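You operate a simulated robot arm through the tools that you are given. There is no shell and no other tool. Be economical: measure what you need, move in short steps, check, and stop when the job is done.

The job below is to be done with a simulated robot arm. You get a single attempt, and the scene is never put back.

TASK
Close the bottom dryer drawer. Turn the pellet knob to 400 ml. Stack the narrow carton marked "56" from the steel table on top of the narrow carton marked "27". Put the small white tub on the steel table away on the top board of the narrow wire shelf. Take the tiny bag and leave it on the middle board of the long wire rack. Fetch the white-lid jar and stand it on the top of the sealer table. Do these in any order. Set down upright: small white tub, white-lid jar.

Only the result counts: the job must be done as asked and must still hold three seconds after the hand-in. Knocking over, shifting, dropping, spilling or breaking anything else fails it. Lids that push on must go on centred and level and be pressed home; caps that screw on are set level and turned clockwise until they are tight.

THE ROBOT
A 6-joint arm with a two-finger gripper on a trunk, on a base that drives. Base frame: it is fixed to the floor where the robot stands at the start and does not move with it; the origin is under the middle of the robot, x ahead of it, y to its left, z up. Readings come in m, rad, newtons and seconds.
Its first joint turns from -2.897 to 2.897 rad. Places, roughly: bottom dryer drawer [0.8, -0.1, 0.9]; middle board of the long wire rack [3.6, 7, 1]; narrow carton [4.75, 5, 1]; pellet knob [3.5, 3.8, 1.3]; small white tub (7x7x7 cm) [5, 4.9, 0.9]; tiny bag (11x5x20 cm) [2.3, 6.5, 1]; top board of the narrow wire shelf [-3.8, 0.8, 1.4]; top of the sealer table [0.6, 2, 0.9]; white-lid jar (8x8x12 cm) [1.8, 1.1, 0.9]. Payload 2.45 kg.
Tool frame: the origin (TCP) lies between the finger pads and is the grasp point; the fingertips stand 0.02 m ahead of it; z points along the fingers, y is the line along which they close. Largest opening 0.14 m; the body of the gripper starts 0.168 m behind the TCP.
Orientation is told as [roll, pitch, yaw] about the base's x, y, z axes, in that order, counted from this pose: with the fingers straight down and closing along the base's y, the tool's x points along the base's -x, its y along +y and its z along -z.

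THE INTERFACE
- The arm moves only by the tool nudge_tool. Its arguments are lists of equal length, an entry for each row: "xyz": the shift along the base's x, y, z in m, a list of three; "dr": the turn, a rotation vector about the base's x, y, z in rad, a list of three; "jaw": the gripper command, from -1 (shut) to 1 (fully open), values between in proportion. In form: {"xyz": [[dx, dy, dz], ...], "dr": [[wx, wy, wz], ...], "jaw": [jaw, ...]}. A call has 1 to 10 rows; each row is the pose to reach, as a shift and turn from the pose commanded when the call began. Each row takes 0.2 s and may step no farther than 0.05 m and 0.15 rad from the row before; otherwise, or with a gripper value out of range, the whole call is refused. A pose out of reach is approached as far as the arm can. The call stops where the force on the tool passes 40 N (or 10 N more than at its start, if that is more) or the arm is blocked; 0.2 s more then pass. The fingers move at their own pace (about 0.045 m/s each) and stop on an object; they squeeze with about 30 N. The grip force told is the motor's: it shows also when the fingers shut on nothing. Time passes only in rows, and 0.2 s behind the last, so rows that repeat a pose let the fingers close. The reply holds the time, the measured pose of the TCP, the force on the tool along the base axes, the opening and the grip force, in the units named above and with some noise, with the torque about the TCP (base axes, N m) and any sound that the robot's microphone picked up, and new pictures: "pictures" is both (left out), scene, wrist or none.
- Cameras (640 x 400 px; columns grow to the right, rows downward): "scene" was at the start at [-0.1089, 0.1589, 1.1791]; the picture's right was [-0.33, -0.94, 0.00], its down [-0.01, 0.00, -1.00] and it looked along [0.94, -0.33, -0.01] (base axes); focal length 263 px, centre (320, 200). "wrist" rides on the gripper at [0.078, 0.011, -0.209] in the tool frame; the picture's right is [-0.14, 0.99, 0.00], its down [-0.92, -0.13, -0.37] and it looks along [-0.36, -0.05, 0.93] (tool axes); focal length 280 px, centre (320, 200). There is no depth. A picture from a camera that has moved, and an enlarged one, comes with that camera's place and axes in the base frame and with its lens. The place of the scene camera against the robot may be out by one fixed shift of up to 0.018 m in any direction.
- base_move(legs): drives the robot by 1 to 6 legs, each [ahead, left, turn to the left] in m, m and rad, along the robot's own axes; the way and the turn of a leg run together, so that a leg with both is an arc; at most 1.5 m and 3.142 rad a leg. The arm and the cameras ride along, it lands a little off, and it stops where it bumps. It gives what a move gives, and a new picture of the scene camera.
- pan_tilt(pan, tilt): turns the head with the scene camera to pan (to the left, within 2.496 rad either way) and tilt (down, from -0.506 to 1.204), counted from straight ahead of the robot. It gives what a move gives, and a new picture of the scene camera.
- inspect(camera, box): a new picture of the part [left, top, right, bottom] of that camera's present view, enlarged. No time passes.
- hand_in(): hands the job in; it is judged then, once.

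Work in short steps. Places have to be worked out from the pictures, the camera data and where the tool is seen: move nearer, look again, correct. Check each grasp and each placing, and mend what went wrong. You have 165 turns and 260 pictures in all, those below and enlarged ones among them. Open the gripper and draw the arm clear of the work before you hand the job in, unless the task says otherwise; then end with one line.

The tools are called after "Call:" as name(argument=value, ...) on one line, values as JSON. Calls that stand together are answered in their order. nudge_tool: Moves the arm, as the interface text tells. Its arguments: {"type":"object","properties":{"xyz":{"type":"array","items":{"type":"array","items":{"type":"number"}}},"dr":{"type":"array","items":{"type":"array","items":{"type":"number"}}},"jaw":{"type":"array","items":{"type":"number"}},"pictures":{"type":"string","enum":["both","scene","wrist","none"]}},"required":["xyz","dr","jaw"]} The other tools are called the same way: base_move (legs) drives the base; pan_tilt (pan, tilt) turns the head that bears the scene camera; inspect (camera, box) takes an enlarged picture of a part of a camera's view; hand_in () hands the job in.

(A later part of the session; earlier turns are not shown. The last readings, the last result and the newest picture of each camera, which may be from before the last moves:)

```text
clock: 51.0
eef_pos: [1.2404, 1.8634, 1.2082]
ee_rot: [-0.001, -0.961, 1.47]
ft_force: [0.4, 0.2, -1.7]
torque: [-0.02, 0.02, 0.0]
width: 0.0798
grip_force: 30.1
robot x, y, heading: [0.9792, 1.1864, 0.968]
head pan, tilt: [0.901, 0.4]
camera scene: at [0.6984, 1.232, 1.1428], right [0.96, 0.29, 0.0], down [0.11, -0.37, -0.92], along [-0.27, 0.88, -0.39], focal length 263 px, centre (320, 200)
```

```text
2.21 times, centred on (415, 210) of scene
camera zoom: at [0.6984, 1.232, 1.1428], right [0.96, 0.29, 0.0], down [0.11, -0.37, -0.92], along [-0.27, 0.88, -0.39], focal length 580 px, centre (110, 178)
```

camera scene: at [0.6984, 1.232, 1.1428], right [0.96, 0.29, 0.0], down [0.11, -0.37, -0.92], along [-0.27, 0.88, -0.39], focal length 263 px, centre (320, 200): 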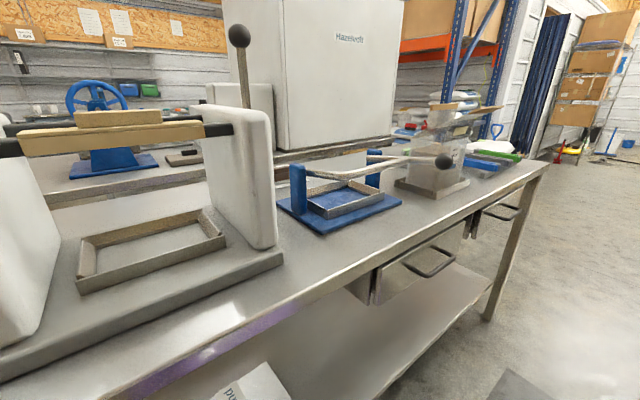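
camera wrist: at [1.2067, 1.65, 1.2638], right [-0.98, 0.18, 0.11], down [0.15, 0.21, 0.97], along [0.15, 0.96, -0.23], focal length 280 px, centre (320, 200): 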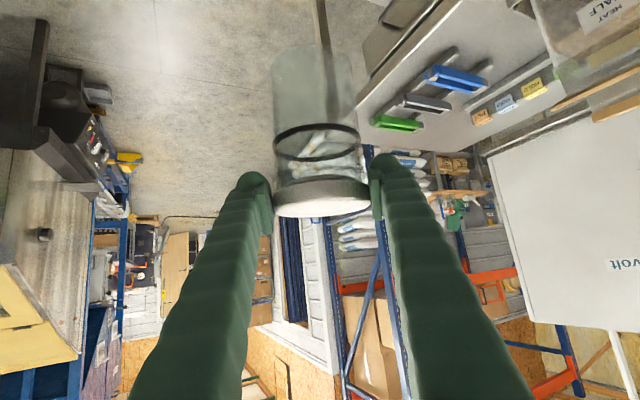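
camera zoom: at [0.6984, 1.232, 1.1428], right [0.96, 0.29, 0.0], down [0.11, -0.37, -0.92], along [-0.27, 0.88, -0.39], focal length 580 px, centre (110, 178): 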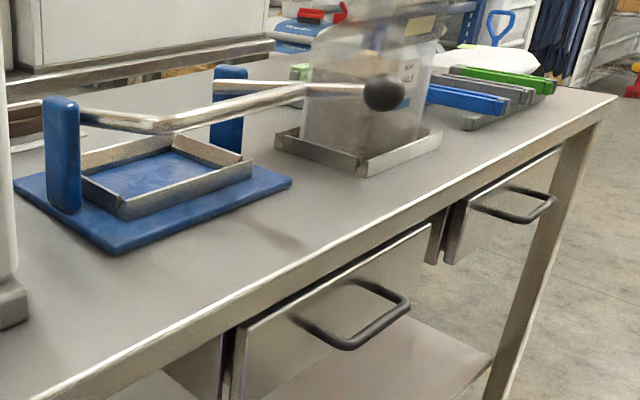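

The lever ball overhangs one gap; the best free spot is near the edge between the press base and the blue sealer, around (0.606,1.568). It's too close for the tilted arm, so I back the base 0.5 m along the corridor.

Call:
base_move(legs=[[-0.5, -0.03, 0]])

```text
clock: 54.0
eef_pos: [0.9817, 1.4351, 1.209]
ee_rot: [0.0, -0.962, 1.464]
ft_force: [0.0, 0.0, -1.6]
torque: [0.0, 0.02, -0.01]
width: 0.0793
grip_force: 29.6
robot x, y, heading: [0.7236, 0.7586, 0.961]
head pan, tilt: [0.901, 0.4]
camera scene: at [0.4387, 0.8057, 1.1428], right [0.96, 0.29, 0.0], down [0.11, -0.37, -0.92], along [-0.27, 0.88, -0.39], focal length 263 px, centre (320, 200)
```

scene: 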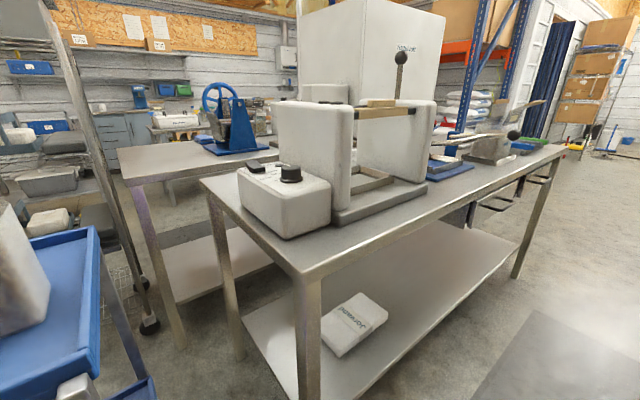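

Zoom on the intended spot from here to refine.

Call:
inspect(camera="scene", box=[370, 120, 530, 220])

```text
4.00 times, centred on (450, 170) of scene
camera zoom: at [0.4387, 0.8057, 1.1428], right [0.96, 0.29, 0.0], down [0.11, -0.37, -0.92], along [-0.27, 0.88, -0.39], focal length 1050 px, centre (-200, 320)
```

zoom: 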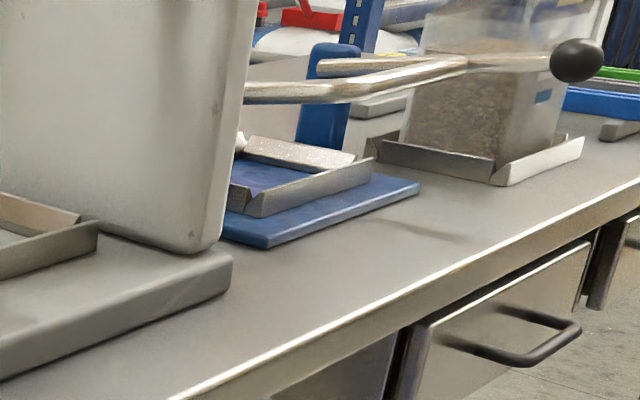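

Re-triangulating gives a table height ≈0.865 and the sealer lever overhangs that gap. A better place is the near front-right corner strip: about 0.10 m wide, nothing overhead; target jar axis ≈(0.31,1.22) approached square to the edge. I shift the base back and right for reach.

Call:
base_move(legs=[[-0.17, -0.08, 0]])

Call:
inspect(camera="scene", box=[240, 130, 480, 280])

```text
clock: 55.5
eef_pos: [0.9521, 1.25, 1.2079]
ee_rot: [0.0, -0.96, 1.465]
ft_force: [-0.5, -0.5, -1.5]
torque: [-0.02, 0.0, 0.02]
width: 0.0793
grip_force: 30.2
robot x, y, heading: [0.69, 0.5765, 0.958]
head pan, tilt: [0.901, 0.4]
camera scene: at [0.4073, 0.6207, 1.1428], right [0.96, 0.29, 0.0], down [0.11, -0.37, -0.92], along [-0.27, 0.88, -0.39], focal length 263 px, centre (320, 200)
```

scene: 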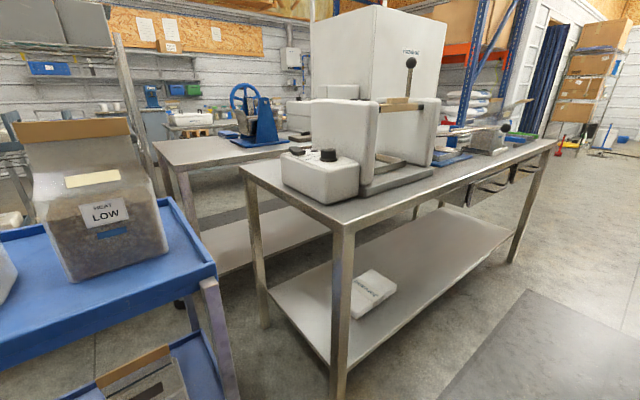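

```text
2.67 times, centred on (360, 205) of scene
camera zoom: at [0.4073, 0.6207, 1.1428], right [0.96, 0.29, 0.0], down [0.11, -0.37, -0.92], along [-0.27, 0.88, -0.39], focal length 700 px, centre (213, 187)
```

zoom: 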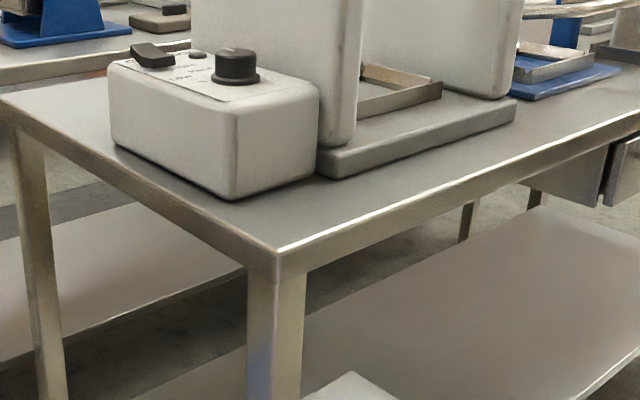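

The corner strip is confirmed free. Swing the jar over in front of the table edge.

Call:
nudge_tool(xyz=[[-0.045, 0, 0], [-0.092, -0.002, 0], [-0.139, -0.006, 0], [-0.186, -0.012, 0], [-0.233, -0.02, 0], [-0.28, -0.032, 0], [-0.326, -0.048, 0], [-0.372, -0.066, 0], [-0.417, -0.088, 0], [-0.46, -0.112, 0]], dr=[[0, 0, 0.106], [0, 0, 0.213], [0, 0, 0.32], [0, 0, 0.426], [0, 0, 0.533], [0, 0, 0.64], [0, 0, 0.746], [0, 0, 0.852], [0, 0, 0.96], [0, 0, 1.065]], jaw=[-1, -1, -1, -1, -1, -1, -1, -1, -1, -1])

```text
clock: 57.7
eef_pos: [0.4922, 1.1388, 1.2099]
ee_rot: [0.002, -0.961, 2.532]
ft_force: [-0.1, -0.2, -0.8]
torque: [-0.02, 0.01, 0.0]
width: 0.0792
grip_force: 30.1
robot x, y, heading: [0.6914, 0.5744, 0.967]
head pan, tilt: [0.901, 0.4]
camera scene: at [0.4073, 0.6208, 1.1428], right [0.96, 0.29, 0.0], down [0.11, -0.37, -0.92], along [-0.27, 0.88, -0.39], focal length 263 px, centre (320, 200)
camera wrist: at [0.6632, 1.0062, 1.264], right [-0.63, -0.77, 0.11], down [-0.11, 0.23, 0.97], along [-0.77, 0.6, -0.23], focal length 280 px, centre (320, 200)
```

scene: 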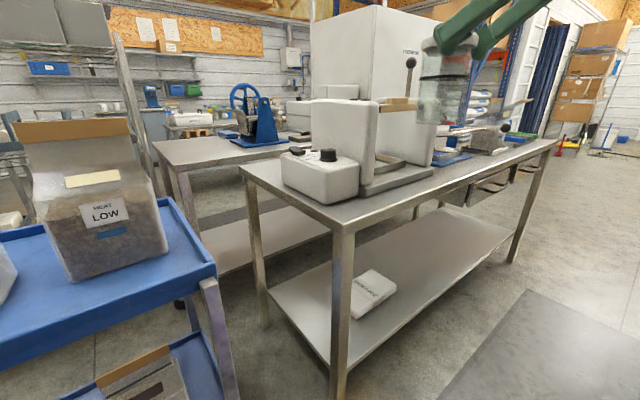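
wrist: 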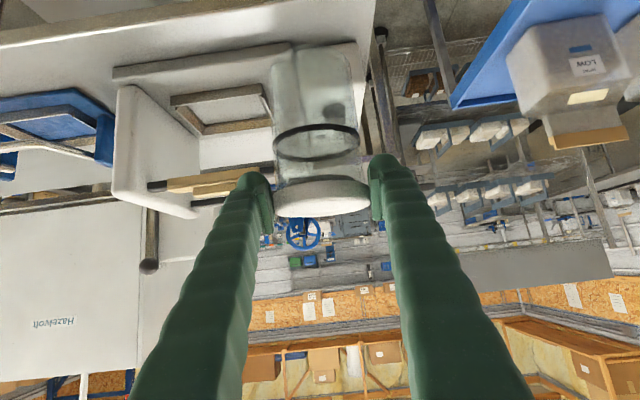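

Lower to z≈1.02 just outside the edge, in line with the target.

Call:
nudge_tool(xyz=[[-0.013, -0.003, -0.04], [-0.026, -0.006, -0.085], [-0.039, -0.01, -0.13], [-0.052, -0.013, -0.17], [-0.052, -0.013, -0.19], [-0.093, 0.016, -0.19], [-0.134, 0.044, -0.19]], dr=[[0, 0, 0], [0, 0, 0], [0, 0, 0], [0, 0, 0], [0, 0, 0], [0, 0, 0], [0, 0, 0]], jaw=[-1, -1, -1, -1, -1, -1, -1])

```text
refused: row 6 steps farther than a row can; nothing moved
```

Same with smaller steps.

Call:
nudge_tool(xyz=[[-0.013, -0.003, -0.04], [-0.026, -0.006, -0.085], [-0.039, -0.01, -0.13], [-0.052, -0.013, -0.17], [-0.052, -0.013, -0.19], [-0.08, 0.006, -0.19], [-0.108, 0.025, -0.19], [-0.134, 0.044, -0.19]], dr=[[0, 0, 0], [0, 0, 0], [0, 0, 0], [0, 0, 0], [0, 0, 0], [0, 0, 0], [0, 0, 0], [0, 0, 0]], jaw=[-1, -1, -1, -1, -1, -1, -1, -1])

```text
clock: 59.5
eef_pos: [0.3565, 1.1817, 1.0176]
ee_rot: [-0.001, -0.962, 2.528]
ft_force: [0.9, -0.1, -1.3]
torque: [0.01, -0.01, -0.03]
width: 0.0785
grip_force: 30.7
robot x, y, heading: [0.6878, 0.5706, 0.961]
head pan, tilt: [0.901, 0.4]
camera scene: at [0.4073, 0.6206, 1.1428], right [0.96, 0.29, 0.0], down [0.11, -0.37, -0.92], along [-0.27, 0.88, -0.39], focal length 263 px, centre (320, 200)
camera wrist: at [0.5274, 1.0503, 1.0738], right [-0.63, -0.77, 0.11], down [-0.11, 0.23, 0.97], along [-0.77, 0.6, -0.23], focal length 280 px, centre (320, 200)
```

scene: 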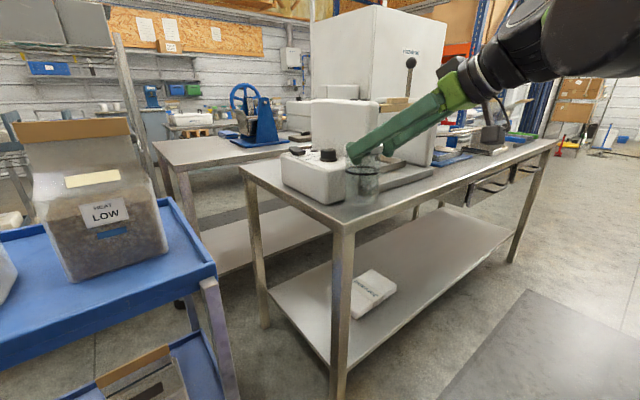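
wrist: 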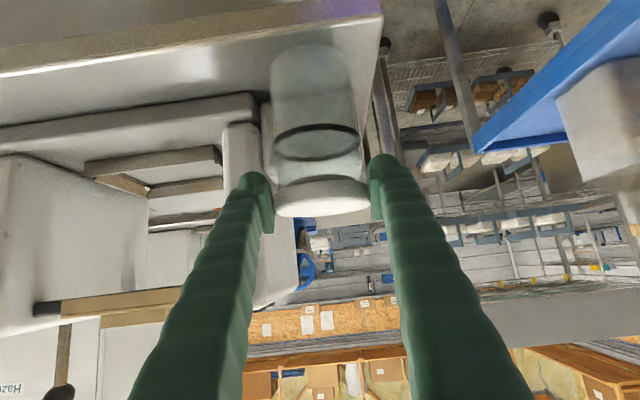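

Call:
inspect(camera="scene", box=[260, 130, 440, 242])

```text
3.56 times, centred on (350, 186) of scene
camera zoom: at [0.4073, 0.6206, 1.1428], right [0.96, 0.29, 0.0], down [0.11, -0.37, -0.92], along [-0.27, 0.88, -0.39], focal length 934 px, centre (213, 250)
```

zoom: 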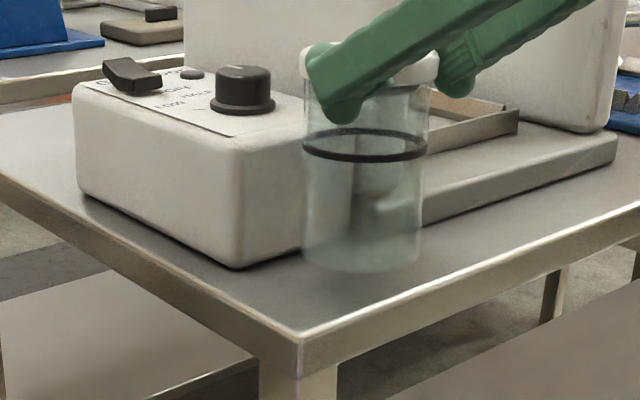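

Jar hovers over the strip; scene camera shows a ~1.6 cm sideways bias versus the wrist. I move 4 cm further in, and check before lowering.

Call:
nudge_tool(xyz=[[-0.014, 0.016, -0.01], [-0.028, 0.032, -0.03], [-0.028, 0.032, -0.06]], dr=[[0, 0, 0], [0, 0, 0], [0, 0, 0]], jaw=[-1, -1, -1], pictures="wrist")

Call:
inspect(camera="scene", box=[260, 130, 440, 242])

```text
clock: 60.2
eef_pos: [0.3319, 1.2109, 0.9902]
ee_rot: [0.0, -0.964, 2.53]
ft_force: [7.1, -11.1, 10.5]
torque: [-0.11, 0.31, 0.06]
width: 0.081
grip_force: 29.7
robot x, y, heading: [0.6886, 0.5694, 0.963]
head pan, tilt: [0.901, 0.4]
stopped in row 3: the force on the tool passed its limit at 42 N (the readings are from after the stop); the commanded pose is now the measured one
camera wrist: at [0.5021, 1.0788, 1.0454], right [-0.63, -0.77, 0.11], down [-0.11, 0.23, 0.97], along [-0.77, 0.6, -0.23], focal length 280 px, centre (320, 200)
```

wrist: 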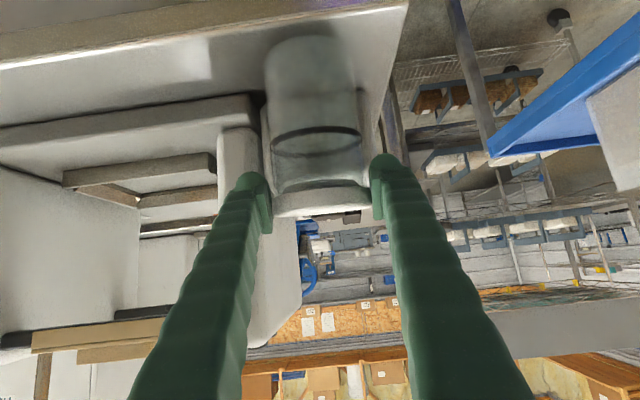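

```text
3.56 times, centred on (350, 186) of scene
camera zoom: at [0.4081, 0.6198, 1.1429], right [0.96, 0.29, 0.0], down [0.11, -0.37, -0.92], along [-0.27, 0.88, -0.39], focal length 934 px, centre (213, 250)
```

zoom: 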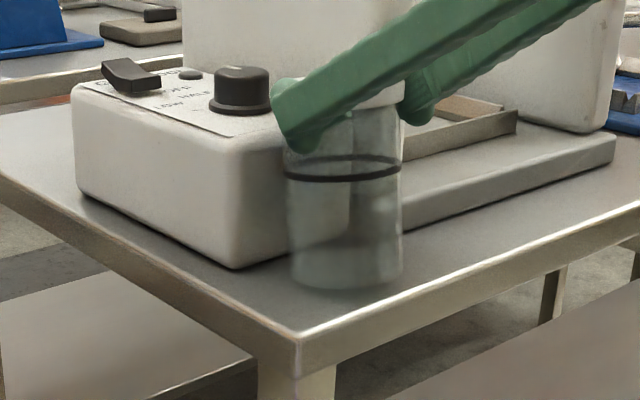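

The jar slid down in the grip on lifting (pads now near the lid), and its base has now touched the table: bottom at ≈z 0.868 in the strip, with the unit undisturbed. I open and check.

Call:
nudge_tool(xyz=[[0, 0, 0], [0, 0, 0], [0, 0, 0]], dr=[[0, 0, 0], [0, 0, 0], [0, 0, 0]], jaw=[0.25, 0.35, 0.4], pictures="wrist")

Call:
inspect(camera="scene", box=[260, 130, 440, 242])

```text
clock: 61.0
eef_pos: [0.3299, 1.2129, 0.99]
ee_rot: [0.001, -0.962, 2.529]
ft_force: [0.5, -0.3, -1.2]
torque: [-0.02, 0.01, -0.02]
width: 0.0982
grip_force: 0.1
robot x, y, heading: [0.6941, 0.5723, 0.962]
head pan, tilt: [0.901, 0.4]
camera wrist: at [0.5014, 1.0798, 1.0448], right [-0.63, -0.76, 0.11], down [-0.11, 0.23, 0.97], along [-0.77, 0.6, -0.23], focal length 280 px, centre (320, 200)
```

wrist: 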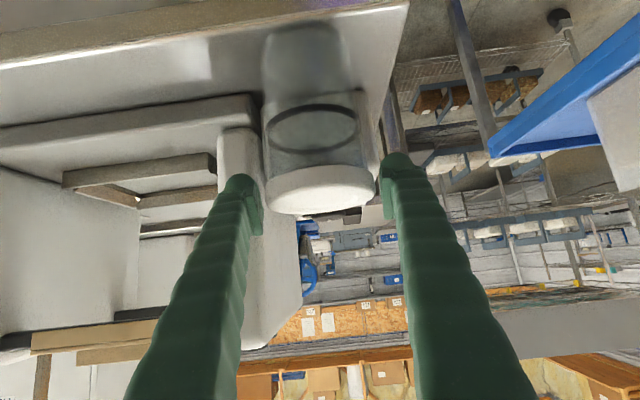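

```text
3.56 times, centred on (350, 186) of scene
camera zoom: at [0.4075, 0.6207, 1.1428], right [0.96, 0.29, 0.0], down [0.11, -0.37, -0.92], along [-0.27, 0.88, -0.39], focal length 934 px, centre (213, 250)
```

zoom: 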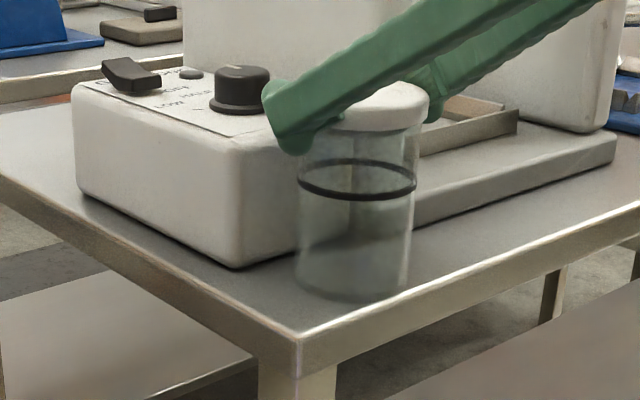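

The jar may be settling; I wait briefly and look again.

Call:
nudge_tool(xyz=[[0, 0, 0], [0, 0, 0]], dr=[[0, 0, 0], [0, 0, 0]], jaw=[0.4, 0.4], pictures="wrist")

Call:
inspect(camera="scene", box=[260, 130, 440, 242])

```text
clock: 61.6
eef_pos: [0.3308, 1.2128, 0.9907]
ee_rot: [0.0, -0.962, 2.529]
ft_force: [0.5, -0.2, 0.3]
torque: [-0.01, 0.01, -0.03]
width: 0.098
grip_force: 0.0
robot x, y, heading: [0.6893, 0.5725, 0.959]
head pan, tilt: [0.901, 0.4]
camera wrist: at [0.5015, 1.0797, 1.0448], right [-0.63, -0.76, 0.11], down [-0.11, 0.23, 0.97], along [-0.77, 0.6, -0.23], focal length 280 px, centre (320, 200)
```

wrist: 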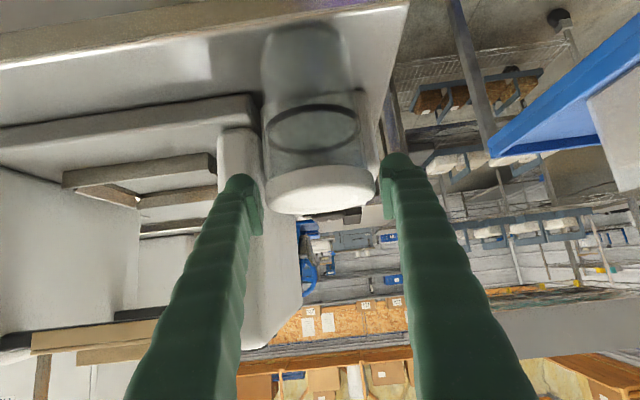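

```text
3.56 times, centred on (350, 186) of scene
camera zoom: at [0.4076, 0.6206, 1.1428], right [0.96, 0.29, 0.0], down [0.11, -0.37, -0.92], along [-0.27, 0.88, -0.39], focal length 934 px, centre (213, 250)
```

zoom: 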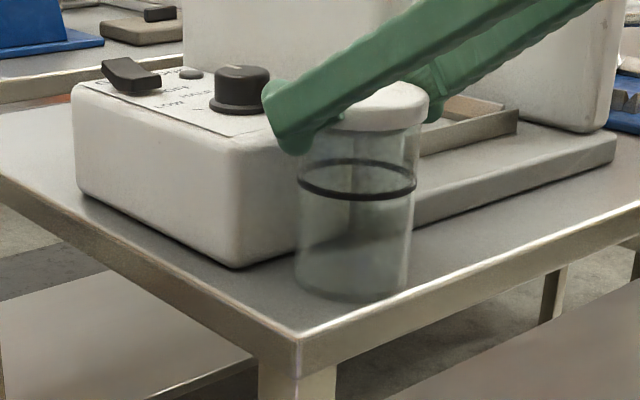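

Standing upright within the strip. Retreat back along the tool axis.

Call:
nudge_tool(xyz=[[0.014, -0.01, 0.011], [0.027, -0.019, 0.023], [0.054, -0.038, 0.046], [0.081, -0.057, 0.069], [0.108, -0.075, 0.092], [0.135, -0.094, 0.115], [0.135, -0.094, 0.16], [0.135, -0.094, 0.2]], dr=[[0, 0, 0], [0, 0, 0], [0, 0, 0], [0, 0, 0], [0, 0, 0], [0, 0, 0], [0, 0, 0], [0, 0, 0]], jaw=[0.4, 0.4, 0.4, 0.4, 0.4, 0.4, 0.4, 0.4], pictures="scene")

```text
clock: 63.4
eef_pos: [0.4665, 1.1182, 1.1914]
ee_rot: [0.001, -0.962, 2.527]
ft_force: [0.1, 0.3, -0.4]
torque: [-0.03, 0.02, 0.0]
width: 0.098
grip_force: 0.1
robot x, y, heading: [0.6887, 0.575, 0.963]
head pan, tilt: [0.901, 0.4]
camera scene: at [0.4076, 0.6206, 1.1428], right [0.96, 0.29, 0.0], down [0.11, -0.37, -0.92], along [-0.27, 0.88, -0.39], focal length 263 px, centre (320, 200)
```

scene: 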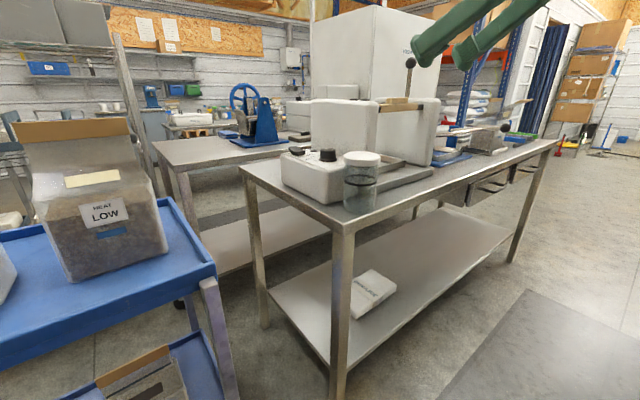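

Jar standing on the sealer table. Untilt the tool and then swing it ahead.

Call:
nudge_tool(xyz=[[0.02, -0.014, 0.01], [0.04, -0.028, 0.02], [0.06, -0.042, 0.03], [0.08, -0.056, 0.04], [0.1, -0.07, 0.05], [0.12, -0.084, 0.06], [0.14, -0.098, 0.06]], dr=[[-0.079, -0.112, 0], [-0.158, -0.225, 0], [-0.236, -0.337, 0], [-0.315, -0.449, 0], [-0.394, -0.561, 0], [-0.472, -0.674, 0], [-0.551, -0.786, 0]], jaw=[0, 0, 0, 0, 0, 0, 0], pictures="none")

Call:
nudge_tool(xyz=[[0.045, 0.0, 0], [0.09, -0.002, 0], [0.135, -0.005, 0], [0.18, -0.012, 0], [0.22, -0.025, 0], [0.26, -0.045, 0], [0.3, -0.065, 0], [0.33, -0.08, 0], [0.34, -0.09, 0], [0.34, -0.09, 0]], dr=[[0, 0, -0.15], [0, 0, -0.3], [0, 0, -0.45], [0, 0, -0.6], [0, 0, -0.75], [0, 0, -0.9], [0, 0, -1.05], [0, 0, -1.2], [0, 0, -1.35], [0, 0, -1.5]], jaw=[-1, -1, -1, -1, -1, -1, -1, -1, -1, -1], pictures="none")

Call:
pan_tilt(pan=0.0, tilt=0.1)

```text
clock: 65.0
eef_pos: [0.6062, 1.019, 1.2498]
ee_rot: [-0.004, -0.001, 2.529]
ft_force: [-0.5, 0.2, 0.7]
torque: [0.05, 0.0, 0.03]
width: 0.0702
grip_force: 0.0
robot x, y, heading: [0.6902, 0.5708, 0.96]
head pan, tilt: [0.901, 0.4]
```

```text
clock: 67.2
eef_pos: [0.9469, 0.93, 1.2499]
ee_rot: [-0.002, -0.003, 1.027]
ft_force: [-0.9, 0.0, -0.2]
torque: [0.03, 0.04, 0.0]
width: 0.0
grip_force: 29.4
robot x, y, heading: [0.6909, 0.5739, 0.964]
head pan, tilt: [0.901, 0.4]
```

```text
clock: 68.4
eef_pos: [0.9468, 0.93, 1.2498]
ee_rot: [-0.003, -0.003, 1.03]
ft_force: [0.2, 0.9, 0.0]
torque: [0.0, 0.0, -0.02]
width: 0.0002
grip_force: 29.0
robot x, y, heading: [0.6886, 0.5757, 0.966]
head pan, tilt: [0.0, 0.099]
camera scene: at [0.4869, 0.6074, 1.1707], right [0.82, -0.57, 0.0], down [-0.06, -0.08, -0.99], along [0.57, 0.82, -0.1], focal length 263 px, centre (320, 200)
```

scene: 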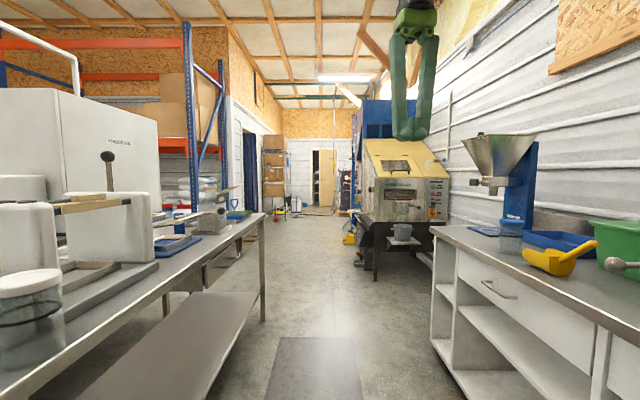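

Drive up the corridor toward the pellet machine.

Call:
base_move(legs=[[1.5, 0.1, 0], [1.3, 0.15, 0]])

Call:
pan_tilt(pan=-0.6, tilt=0.0)

```text
refused: leg 1 is longer than a leg can be; nothing moved
```

```text
clock: 69.4
eef_pos: [0.9464, 0.9301, 1.2486]
ee_rot: [-0.002, 0.0, 1.028]
ft_force: [-0.2, 0.3, -0.4]
torque: [-0.01, -0.02, 0.02]
width: 0.0
grip_force: 29.4
robot x, y, heading: [0.6887, 0.5709, 0.957]
head pan, tilt: [-0.6, 0.0]
camera scene: at [0.5184, 0.5638, 1.1798], right [0.35, -0.94, 0.0], down [0.0, 0.0, -1.0], along [0.94, 0.35, 0.0], focal length 263 px, centre (320, 200)
```

scene: 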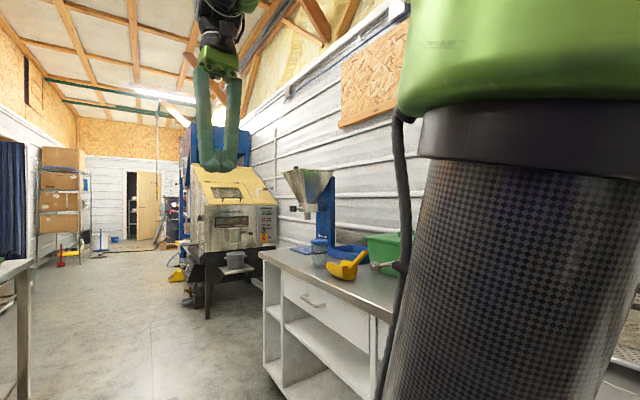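

Call:
base_move(legs=[[1.4, 0.1, 0], [1.3, 0.15, 0]])

Call:
pan_tilt(pan=-0.5, tilt=0.0)

```text
clock: 82.7
eef_pos: [2.2987, 3.3096, 1.251]
ee_rot: [-0.002, -0.002, 1.029]
ft_force: [-0.2, 0.1, 0.4]
torque: [0.01, 0.01, -0.02]
width: 0.0
grip_force: 29.1
robot x, y, heading: [2.0418, 2.9533, 0.964]
head pan, tilt: [-0.6, 0.0]
camera scene: at [1.871, 2.9436, 1.1798], right [0.35, -0.94, 0.0], down [0.0, 0.0, -1.0], along [0.94, 0.35, 0.0], focal length 263 px, centre (320, 200)
```

scene: 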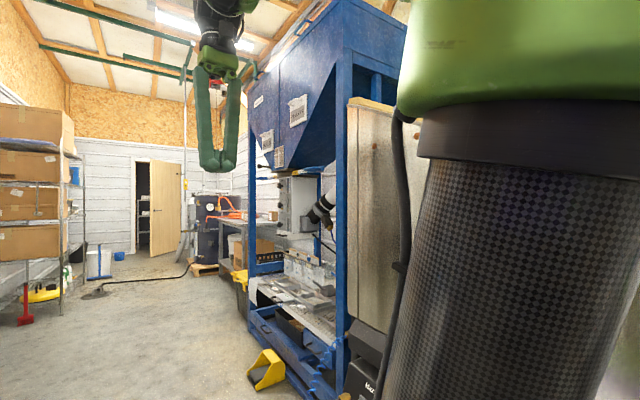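

```text
clock: 83.3
eef_pos: [2.2994, 3.3101, 1.2491]
ee_rot: [-0.001, -0.001, 1.03]
ft_force: [-0.7, 0.6, 0.0]
torque: [-0.02, 0.01, 0.01]
width: 0.0
grip_force: 29.7
robot x, y, heading: [2.0419, 2.9512, 0.96]
head pan, tilt: [-0.499, 0.0]
camera scene: at [1.8674, 2.9519, 1.1798], right [0.45, -0.89, 0.0], down [0.0, 0.0, -1.0], along [0.89, 0.45, 0.0], focal length 263 px, centre (320, 200)
```

scene: 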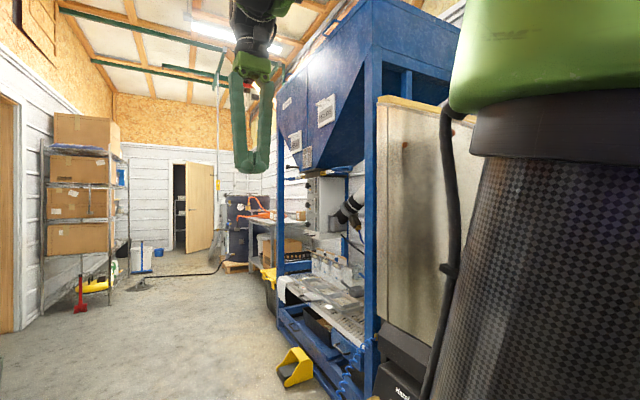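

The knob should be on the grey unit under the blue hopper around (317,183). I zoom.

Call:
inspect(camera="scene", box=[265, 140, 380, 212])

```text
5.56 times, centred on (322, 176) of scene
camera zoom: at [1.8674, 2.9519, 1.1798], right [0.45, -0.89, 0.0], down [0.0, 0.0, -1.0], along [0.89, 0.45, 0.0], focal length 1459 px, centre (306, 333)
```

zoom: 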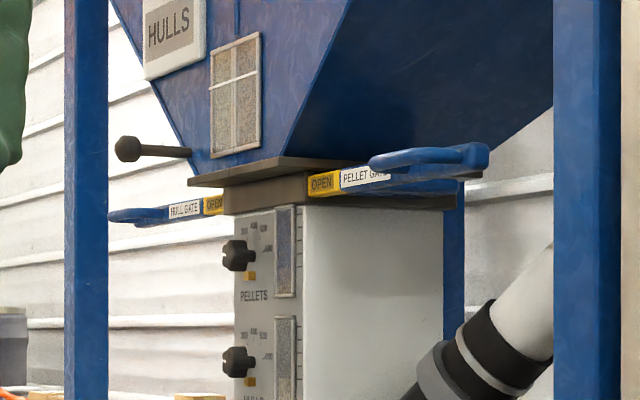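

The PELLETS knob is the upper one; its panel faces the aisle. I drive ahead to stand in front of it.

Call:
base_move(legs=[[1.35, 0.0, 0]])

Call:
pan_tilt(pan=-1.2, tilt=0.0)

```text
clock: 90.0
eef_pos: [3.0646, 4.4147, 1.249]
ee_rot: [-0.003, -0.002, 1.031]
ft_force: [0.5, 0.2, -1.0]
torque: [-0.01, 0.0, 0.03]
width: 0.0
grip_force: 29.3
robot x, y, heading: [2.8079, 4.0554, 0.965]
head pan, tilt: [-0.499, 0.0]
camera scene: at [2.6339, 4.0553, 1.1798], right [0.45, -0.89, 0.0], down [0.0, 0.0, -1.0], along [0.89, 0.45, 0.0], focal length 263 px, centre (320, 200)
```

scene: 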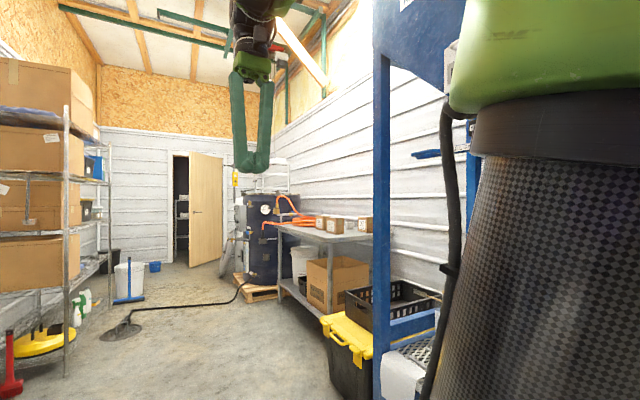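

```text
clock: 91.1
eef_pos: [3.0647, 4.4145, 1.2489]
ee_rot: [-0.001, -0.002, 1.032]
ft_force: [-0.5, -0.4, 0.5]
torque: [-0.01, 0.01, -0.02]
width: 0.0001
grip_force: 29.3
robot x, y, heading: [2.8127, 4.0588, 0.968]
head pan, tilt: [-1.201, 0.0]
camera scene: at [2.641, 3.9939, 1.1798], right [-0.23, -0.97, 0.0], down [0.0, 0.0, -1.0], along [0.97, -0.23, 0.0], focal length 263 px, centre (320, 200)
```

scene: 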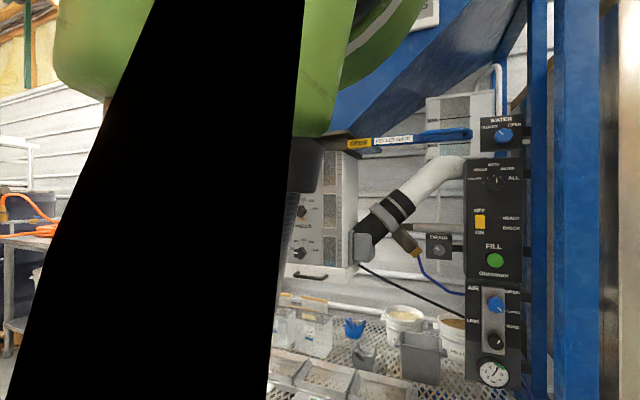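

The arm hides the pellet knob; triangulation puts it near (3.46,3.85,1.28). I shift left to gain room and turn the robot to face the panel.

Call:
base_move(legs=[[-0.05, 0.3, 0], [0, 0, -1.57]])

Call:
pan_tilt(pan=-0.15, tilt=-0.05)

```text
clock: 97.0
eef_pos: [2.8966, 3.9333, 1.2504]
ee_rot: [-0.003, -0.003, -0.53]
ft_force: [0.0, 0.0, -1.0]
torque: [0.01, 0.0, -0.01]
width: 0.0
grip_force: 29.2
robot x, y, heading: [2.5361, 4.1827, -0.595]
head pan, tilt: [-1.201, 0.0]
camera scene: at [2.4544, 4.3618, 1.1798], right [-0.97, 0.22, 0.0], down [0.0, 0.0, -1.0], along [-0.22, -0.97, 0.0], focal length 263 px, centre (320, 200)
```

scene: 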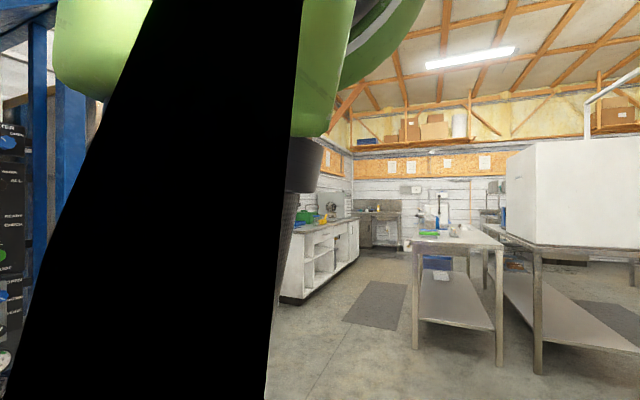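

```text
clock: 98.3
eef_pos: [2.8977, 3.9332, 1.2507]
ee_rot: [-0.002, 0.0, -0.53]
ft_force: [-0.6, 0.8, 0.0]
torque: [-0.02, 0.01, 0.03]
width: 0.0
grip_force: 29.3
robot x, y, heading: [2.5382, 4.1858, -0.593]
head pan, tilt: [-0.15, -0.051]
camera scene: at [2.5396, 4.3893, 1.1843], right [-0.68, -0.73, 0.0], down [0.04, -0.03, -1.0], along [0.73, -0.68, 0.05], focal length 263 px, centre (320, 200)
```

scene: 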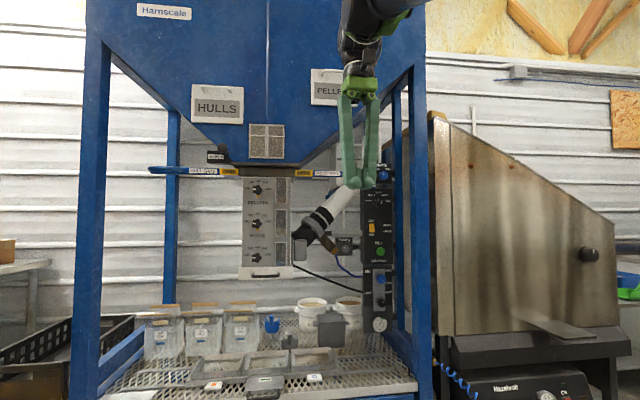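

Excellent frontal view. Zoom on the panel.

Call:
inspect(camera="scene", box=[225, 165, 321, 225])

```text
6.67 times, centred on (273, 195) of scene
camera zoom: at [2.5396, 4.3893, 1.1843], right [-0.68, -0.73, 0.0], down [0.04, -0.03, -1.0], along [0.73, -0.68, 0.05], focal length 1751 px, centre (633, 233)
```

zoom: 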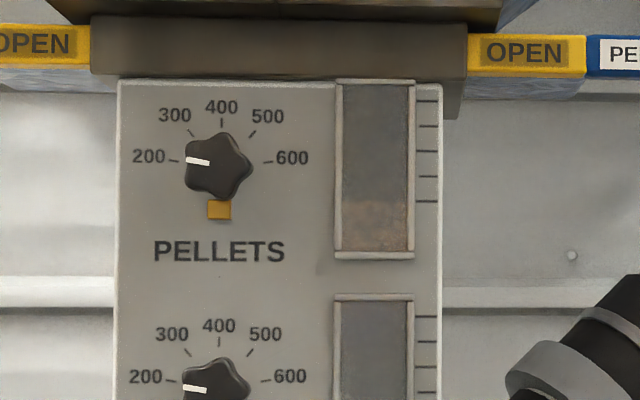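

Knob is at 200 (pointer left); 400 is up, i.e. 90° clockwise. Knob centre ≈(3.46,3.865,1.276), radius 2 cm. First a small yaw correction, then tilt the tool horizontal while moving forward.

Call:
nudge_tool(xyz=[[0.03, 0.01, 0.0]], dr=[[0, 0, -0.082]], jaw=[-0.1], pictures="none")

Call:
nudge_tool(xyz=[[0.03, 0.005, 0], [0.06, 0.01, 0], [0.09, 0.015, 0], [0.12, 0.02, 0], [0.15, 0.025, 0], [0.18, 0.03, 0], [0.21, 0.035, 0], [0.24, 0.04, 0], [0.27, 0.045, 0.005], [0.3, 0.05, 0.01]], dr=[[-0.086, -0.123, 0], [-0.172, -0.245, 0], [-0.258, -0.368, 0], [-0.344, -0.491, 0], [-0.431, -0.613, 0], [-0.517, -0.736, 0], [-0.603, -0.859, 0], [-0.689, -0.981, 0], [-0.775, -1.104, 0], [-0.855, -1.218, 0]], jaw=[-0.1, -0.1, -0.1, -0.1, -0.1, -0.1, -0.1, -0.1, -0.1, -0.1])

```text
clock: 98.7
eef_pos: [2.9282, 3.9428, 1.2493]
ee_rot: [0.0, -0.001, -0.611]
ft_force: [-0.5, -0.2, 0.0]
torque: [-0.02, -0.04, 0.04]
width: 0.0338
grip_force: 0.1
robot x, y, heading: [2.5364, 4.1859, -0.596]
head pan, tilt: [-0.15, -0.051]
```

```text
clock: 100.9
eef_pos: [3.2258, 3.9943, 1.2604]
ee_rot: [-0.01, -1.493, -0.602]
ft_force: [0.2, -0.3, 0.0]
torque: [0.01, -0.02, 0.04]
width: 0.063
grip_force: 0.1
robot x, y, heading: [2.5404, 4.1851, -0.596]
head pan, tilt: [-0.15, -0.051]
camera scene: at [2.5395, 4.3894, 1.1843], right [-0.68, -0.73, 0.0], down [0.04, -0.03, -1.0], along [0.73, -0.68, 0.05], focal length 263 px, centre (320, 200)
camera wrist: at [3.0557, 4.1266, 1.1991], right [0.58, 0.8, 0.14], down [-0.31, 0.07, 0.95], along [0.75, -0.59, 0.29], focal length 280 px, centre (320, 200)
```

scene: 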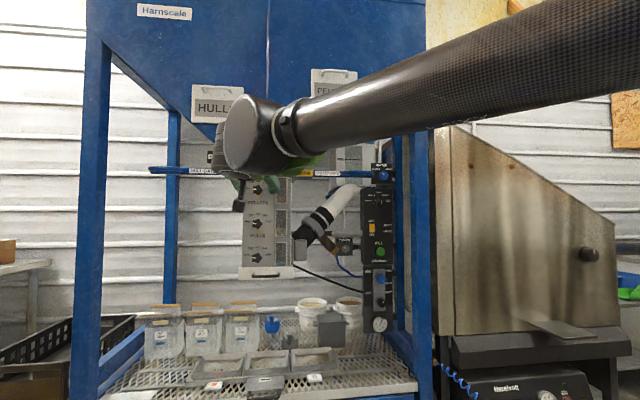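
wrist: 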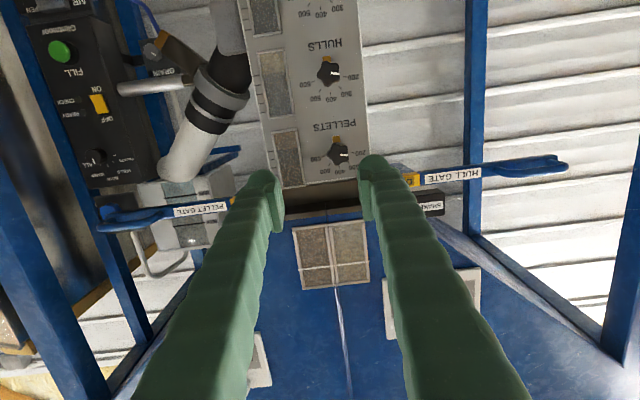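

Wrist view confirms the knob at about (3.46,3.866,1.27). Level the tool and line up 10 cm in front, then roll -45° so I can turn +90°.

Call:
nudge_tool(xyz=[[0.038, -0.012, 0.002], [0.076, -0.03, 0.005], [0.114, -0.05, 0.008], [0.152, -0.071, 0.01]], dr=[[-0.044, -0.064, 0], [-0.044, -0.064, 0], [-0.044, -0.064, 0], [-0.044, -0.064, 0]], jaw=[-0.1, -0.1, -0.1, -0.1], pictures="none")

Call:
nudge_tool(xyz=[[0, 0, 0], [0, 0, 0], [0, 0, 0], [0, 0, 0], [0, 0, 0], [0, 0, 0]], dr=[[-0.115, 0.079, 0], [-0.23, 0.159, 0], [-0.345, 0.238, 0], [-0.46, 0.318, 0], [-0.575, 0.397, 0], [-0.646, 0.446, 0]], jaw=[-0.1, -0.1, -0.1, -0.1, -0.1, -0.1])

```text
clock: 101.9
eef_pos: [3.3794, 3.9224, 1.2698]
ee_rot: [-0.16, -1.569, -0.452]
ft_force: [0.9, 0.1, 0.4]
torque: [0.01, 0.01, 0.02]
width: 0.063
grip_force: 0.1
robot x, y, heading: [2.5389, 4.1864, -0.594]
head pan, tilt: [-0.15, -0.051]
```

```text
clock: 103.3
eef_pos: [3.379, 3.9221, 1.2694]
ee_rot: [-1.578, -0.785, 0.963]
ft_force: [0.0, 0.4, 0.7]
torque: [-0.03, -0.01, -0.03]
width: 0.0632
grip_force: 0.0
robot x, y, heading: [2.5367, 4.1817, -0.596]
head pan, tilt: [-0.15, -0.051]
camera scene: at [2.5398, 4.3894, 1.1843], right [-0.68, -0.73, 0.0], down [0.04, -0.03, -1.0], along [0.73, -0.68, 0.05], focal length 263 px, centre (320, 200)
camera wrist: at [3.1806, 4.0037, 1.2049], right [0.46, 0.65, -0.6], down [0.02, 0.67, 0.74], along [0.89, -0.35, 0.3], focal length 280 px, centre (320, 200)
```

scene: 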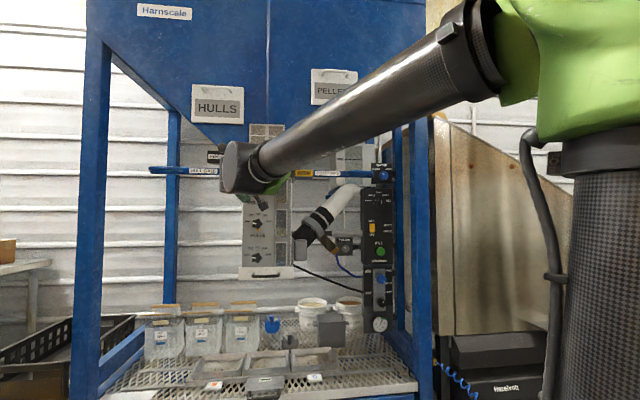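
wrist: 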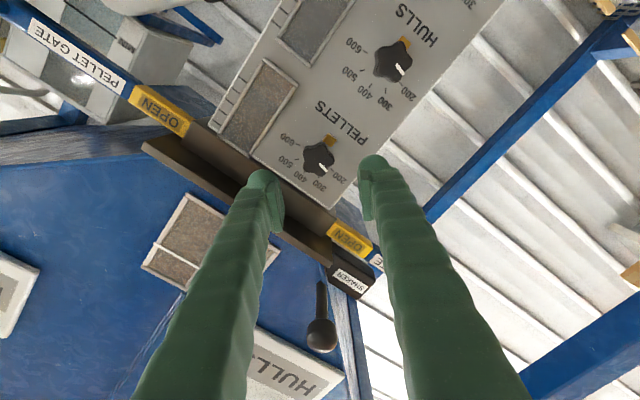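

Well aligned. Advance 8.5 cm toward the knob, checking for contact.

Call:
nudge_tool(xyz=[[0.025, -0.017, -0.001], [0.049, -0.034, -0.003], [0.062, -0.043, -0.004], [0.07, -0.049, -0.004]], dr=[[0, 0, 0], [0, 0, 0], [0, 0, 0], [0, 0, 0]], jaw=[-0.1, -0.1, -0.1, -0.1], pictures="wrist")

Call:
inspect(camera="wrist", box=[220, 80, 420, 205])

```text
clock: 104.3
eef_pos: [3.4492, 3.8736, 1.2651]
ee_rot: [-1.579, -0.784, 0.962]
ft_force: [-0.9, 0.0, -0.8]
torque: [0.01, -0.05, -0.02]
width: 0.0631
grip_force: 0.1
robot x, y, heading: [2.5377, 4.1833, -0.597]
head pan, tilt: [-0.15, -0.051]
camera wrist: at [3.2512, 3.955, 1.2014], right [0.46, 0.65, -0.6], down [0.02, 0.67, 0.74], along [0.89, -0.35, 0.3], focal length 280 px, centre (320, 200)
```

wrist: 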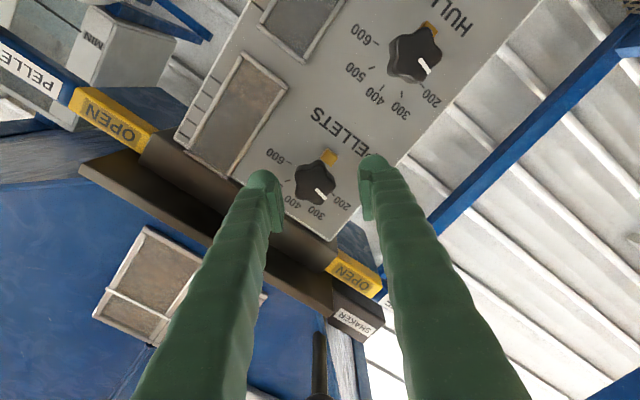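

```text
3.20 times, centred on (320, 142) of wrist
camera zoom: at [3.2512, 3.955, 1.2014], right [0.46, 0.65, -0.6], down [0.02, 0.67, 0.74], along [0.89, -0.35, 0.3], focal length 897 px, centre (320, 384)
```

zoom: 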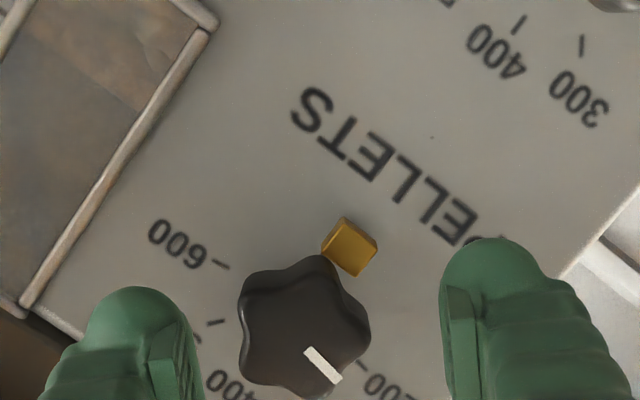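

Triangulated from the two wrist views, the knob face is 3 cm ahead of the TCP. Advance 2.5 cm with a small lateral fix and close.

Call:
nudge_tool(xyz=[[0.009, -0.009, 0.001], [0.018, -0.018, 0.002], [0.018, -0.018, 0.002], [0.018, -0.018, 0.002], [0.018, -0.018, 0.002]], dr=[[0, 0, 0], [0, 0, 0], [0, 0, 0], [0, 0, 0], [0, 0, 0]], jaw=[-0.1, -0.1, -1, -1, -1], pictures="wrist")

Call:
inspect(camera="wrist", box=[220, 80, 420, 205])

```text
clock: 105.4
eef_pos: [3.4602, 3.8614, 1.2695]
ee_rot: [-1.581, -0.788, 0.965]
ft_force: [-59.1, 31.8, -1.1]
torque: [-0.11, -0.22, -0.21]
width: 0.02
grip_force: 13.6
robot x, y, heading: [2.5374, 4.1851, -0.601]
head pan, tilt: [-0.15, -0.051]
stopped in row 5: the force on the tool passed its limit at 48 N (the readings are from after the stop); the commanded pose is now the measured one
camera wrist: at [3.2618, 3.9422, 1.2051], right [0.46, 0.65, -0.6], down [0.02, 0.67, 0.74], along [0.89, -0.35, 0.3], focal length 280 px, centre (320, 200)
```

wrist: 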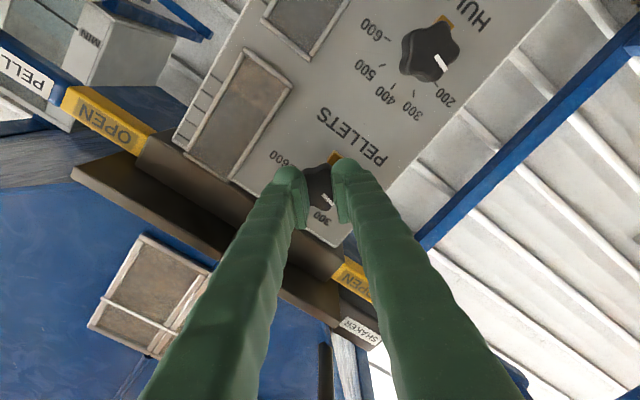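

```text
3.20 times, centred on (320, 142) of wrist
camera zoom: at [3.2618, 3.9422, 1.2051], right [0.46, 0.65, -0.6], down [0.02, 0.67, 0.74], along [0.89, -0.35, 0.3], focal length 897 px, centre (320, 384)
```

zoom: 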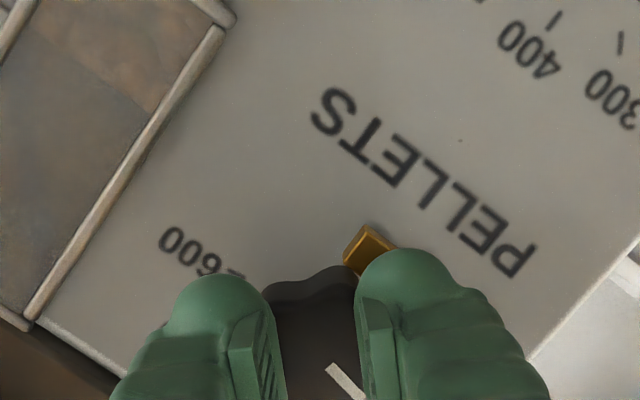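

The pads slipped onto the knob's front edge (width 2 cm). Open, and check the free force reading there.

Call:
nudge_tool(xyz=[[0, 0, 0], [0, 0, 0], [0, 0, 0]], dr=[[0, 0, 0], [0, 0, 0], [0, 0, 0]], jaw=[-0.1, -0.1, -0.1], pictures="none")

Call:
inspect(camera="wrist", box=[220, 80, 420, 205])

```text
clock: 105.8
eef_pos: [3.464, 3.8588, 1.2666]
ee_rot: [-1.578, -0.787, 0.964]
ft_force: [-0.3, 1.3, 0.2]
torque: [0.01, 0.02, 0.04]
width: 0.0576
grip_force: 0.1
robot x, y, heading: [2.5344, 4.1849, -0.598]
head pan, tilt: [-0.15, -0.051]
stopped in row 2: the force on the tool passed its limit at 80 N (the readings are from after the stop); the commanded pose is now the measured one
```

```text
3.20 times, centred on (320, 142) of wrist
camera zoom: at [3.2649, 3.9403, 1.2027], right [0.46, 0.65, -0.6], down [0.02, 0.67, 0.74], along [0.89, -0.35, 0.3], focal length 897 px, centre (320, 384)
```

zoom: 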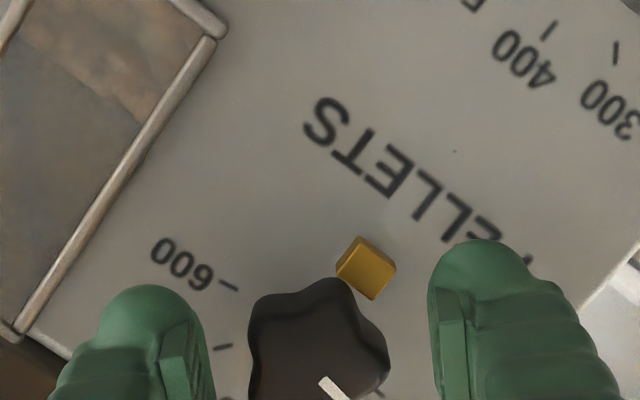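

Advance another 1.5 cm with the jaw open.

Call:
nudge_tool(xyz=[[0.004, -0.003, 0], [0.008, -0.0055, 0], [0.0123, -0.0085, 0]], dr=[[0, 0, 0], [0, 0, 0], [0, 0, 0]], jaw=[-0.1, -0.1, -0.1], pictures="none")

Call:
inspect(camera="wrist", box=[220, 100, 420, 225])

```text
clock: 106.6
eef_pos: [3.4739, 3.85, 1.2664]
ee_rot: [-1.575, -0.785, 0.963]
ft_force: [0.0, -0.5, 0.5]
torque: [0.05, -0.01, -0.01]
width: 0.0627
grip_force: 0.1
robot x, y, heading: [2.5353, 4.184, -0.597]
head pan, tilt: [-0.15, -0.051]
```

```text
3.20 times, centred on (320, 162) of wrist
camera zoom: at [3.2767, 3.9323, 1.2021], right [0.46, 0.65, -0.6], down [0.02, 0.67, 0.74], along [0.89, -0.35, 0.3], focal length 897 px, centre (320, 320)
```

zoom: 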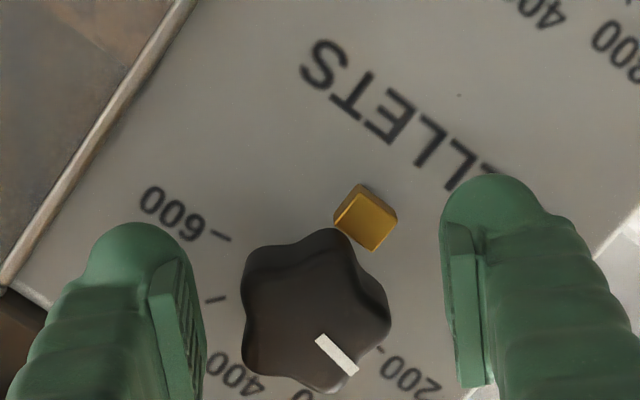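

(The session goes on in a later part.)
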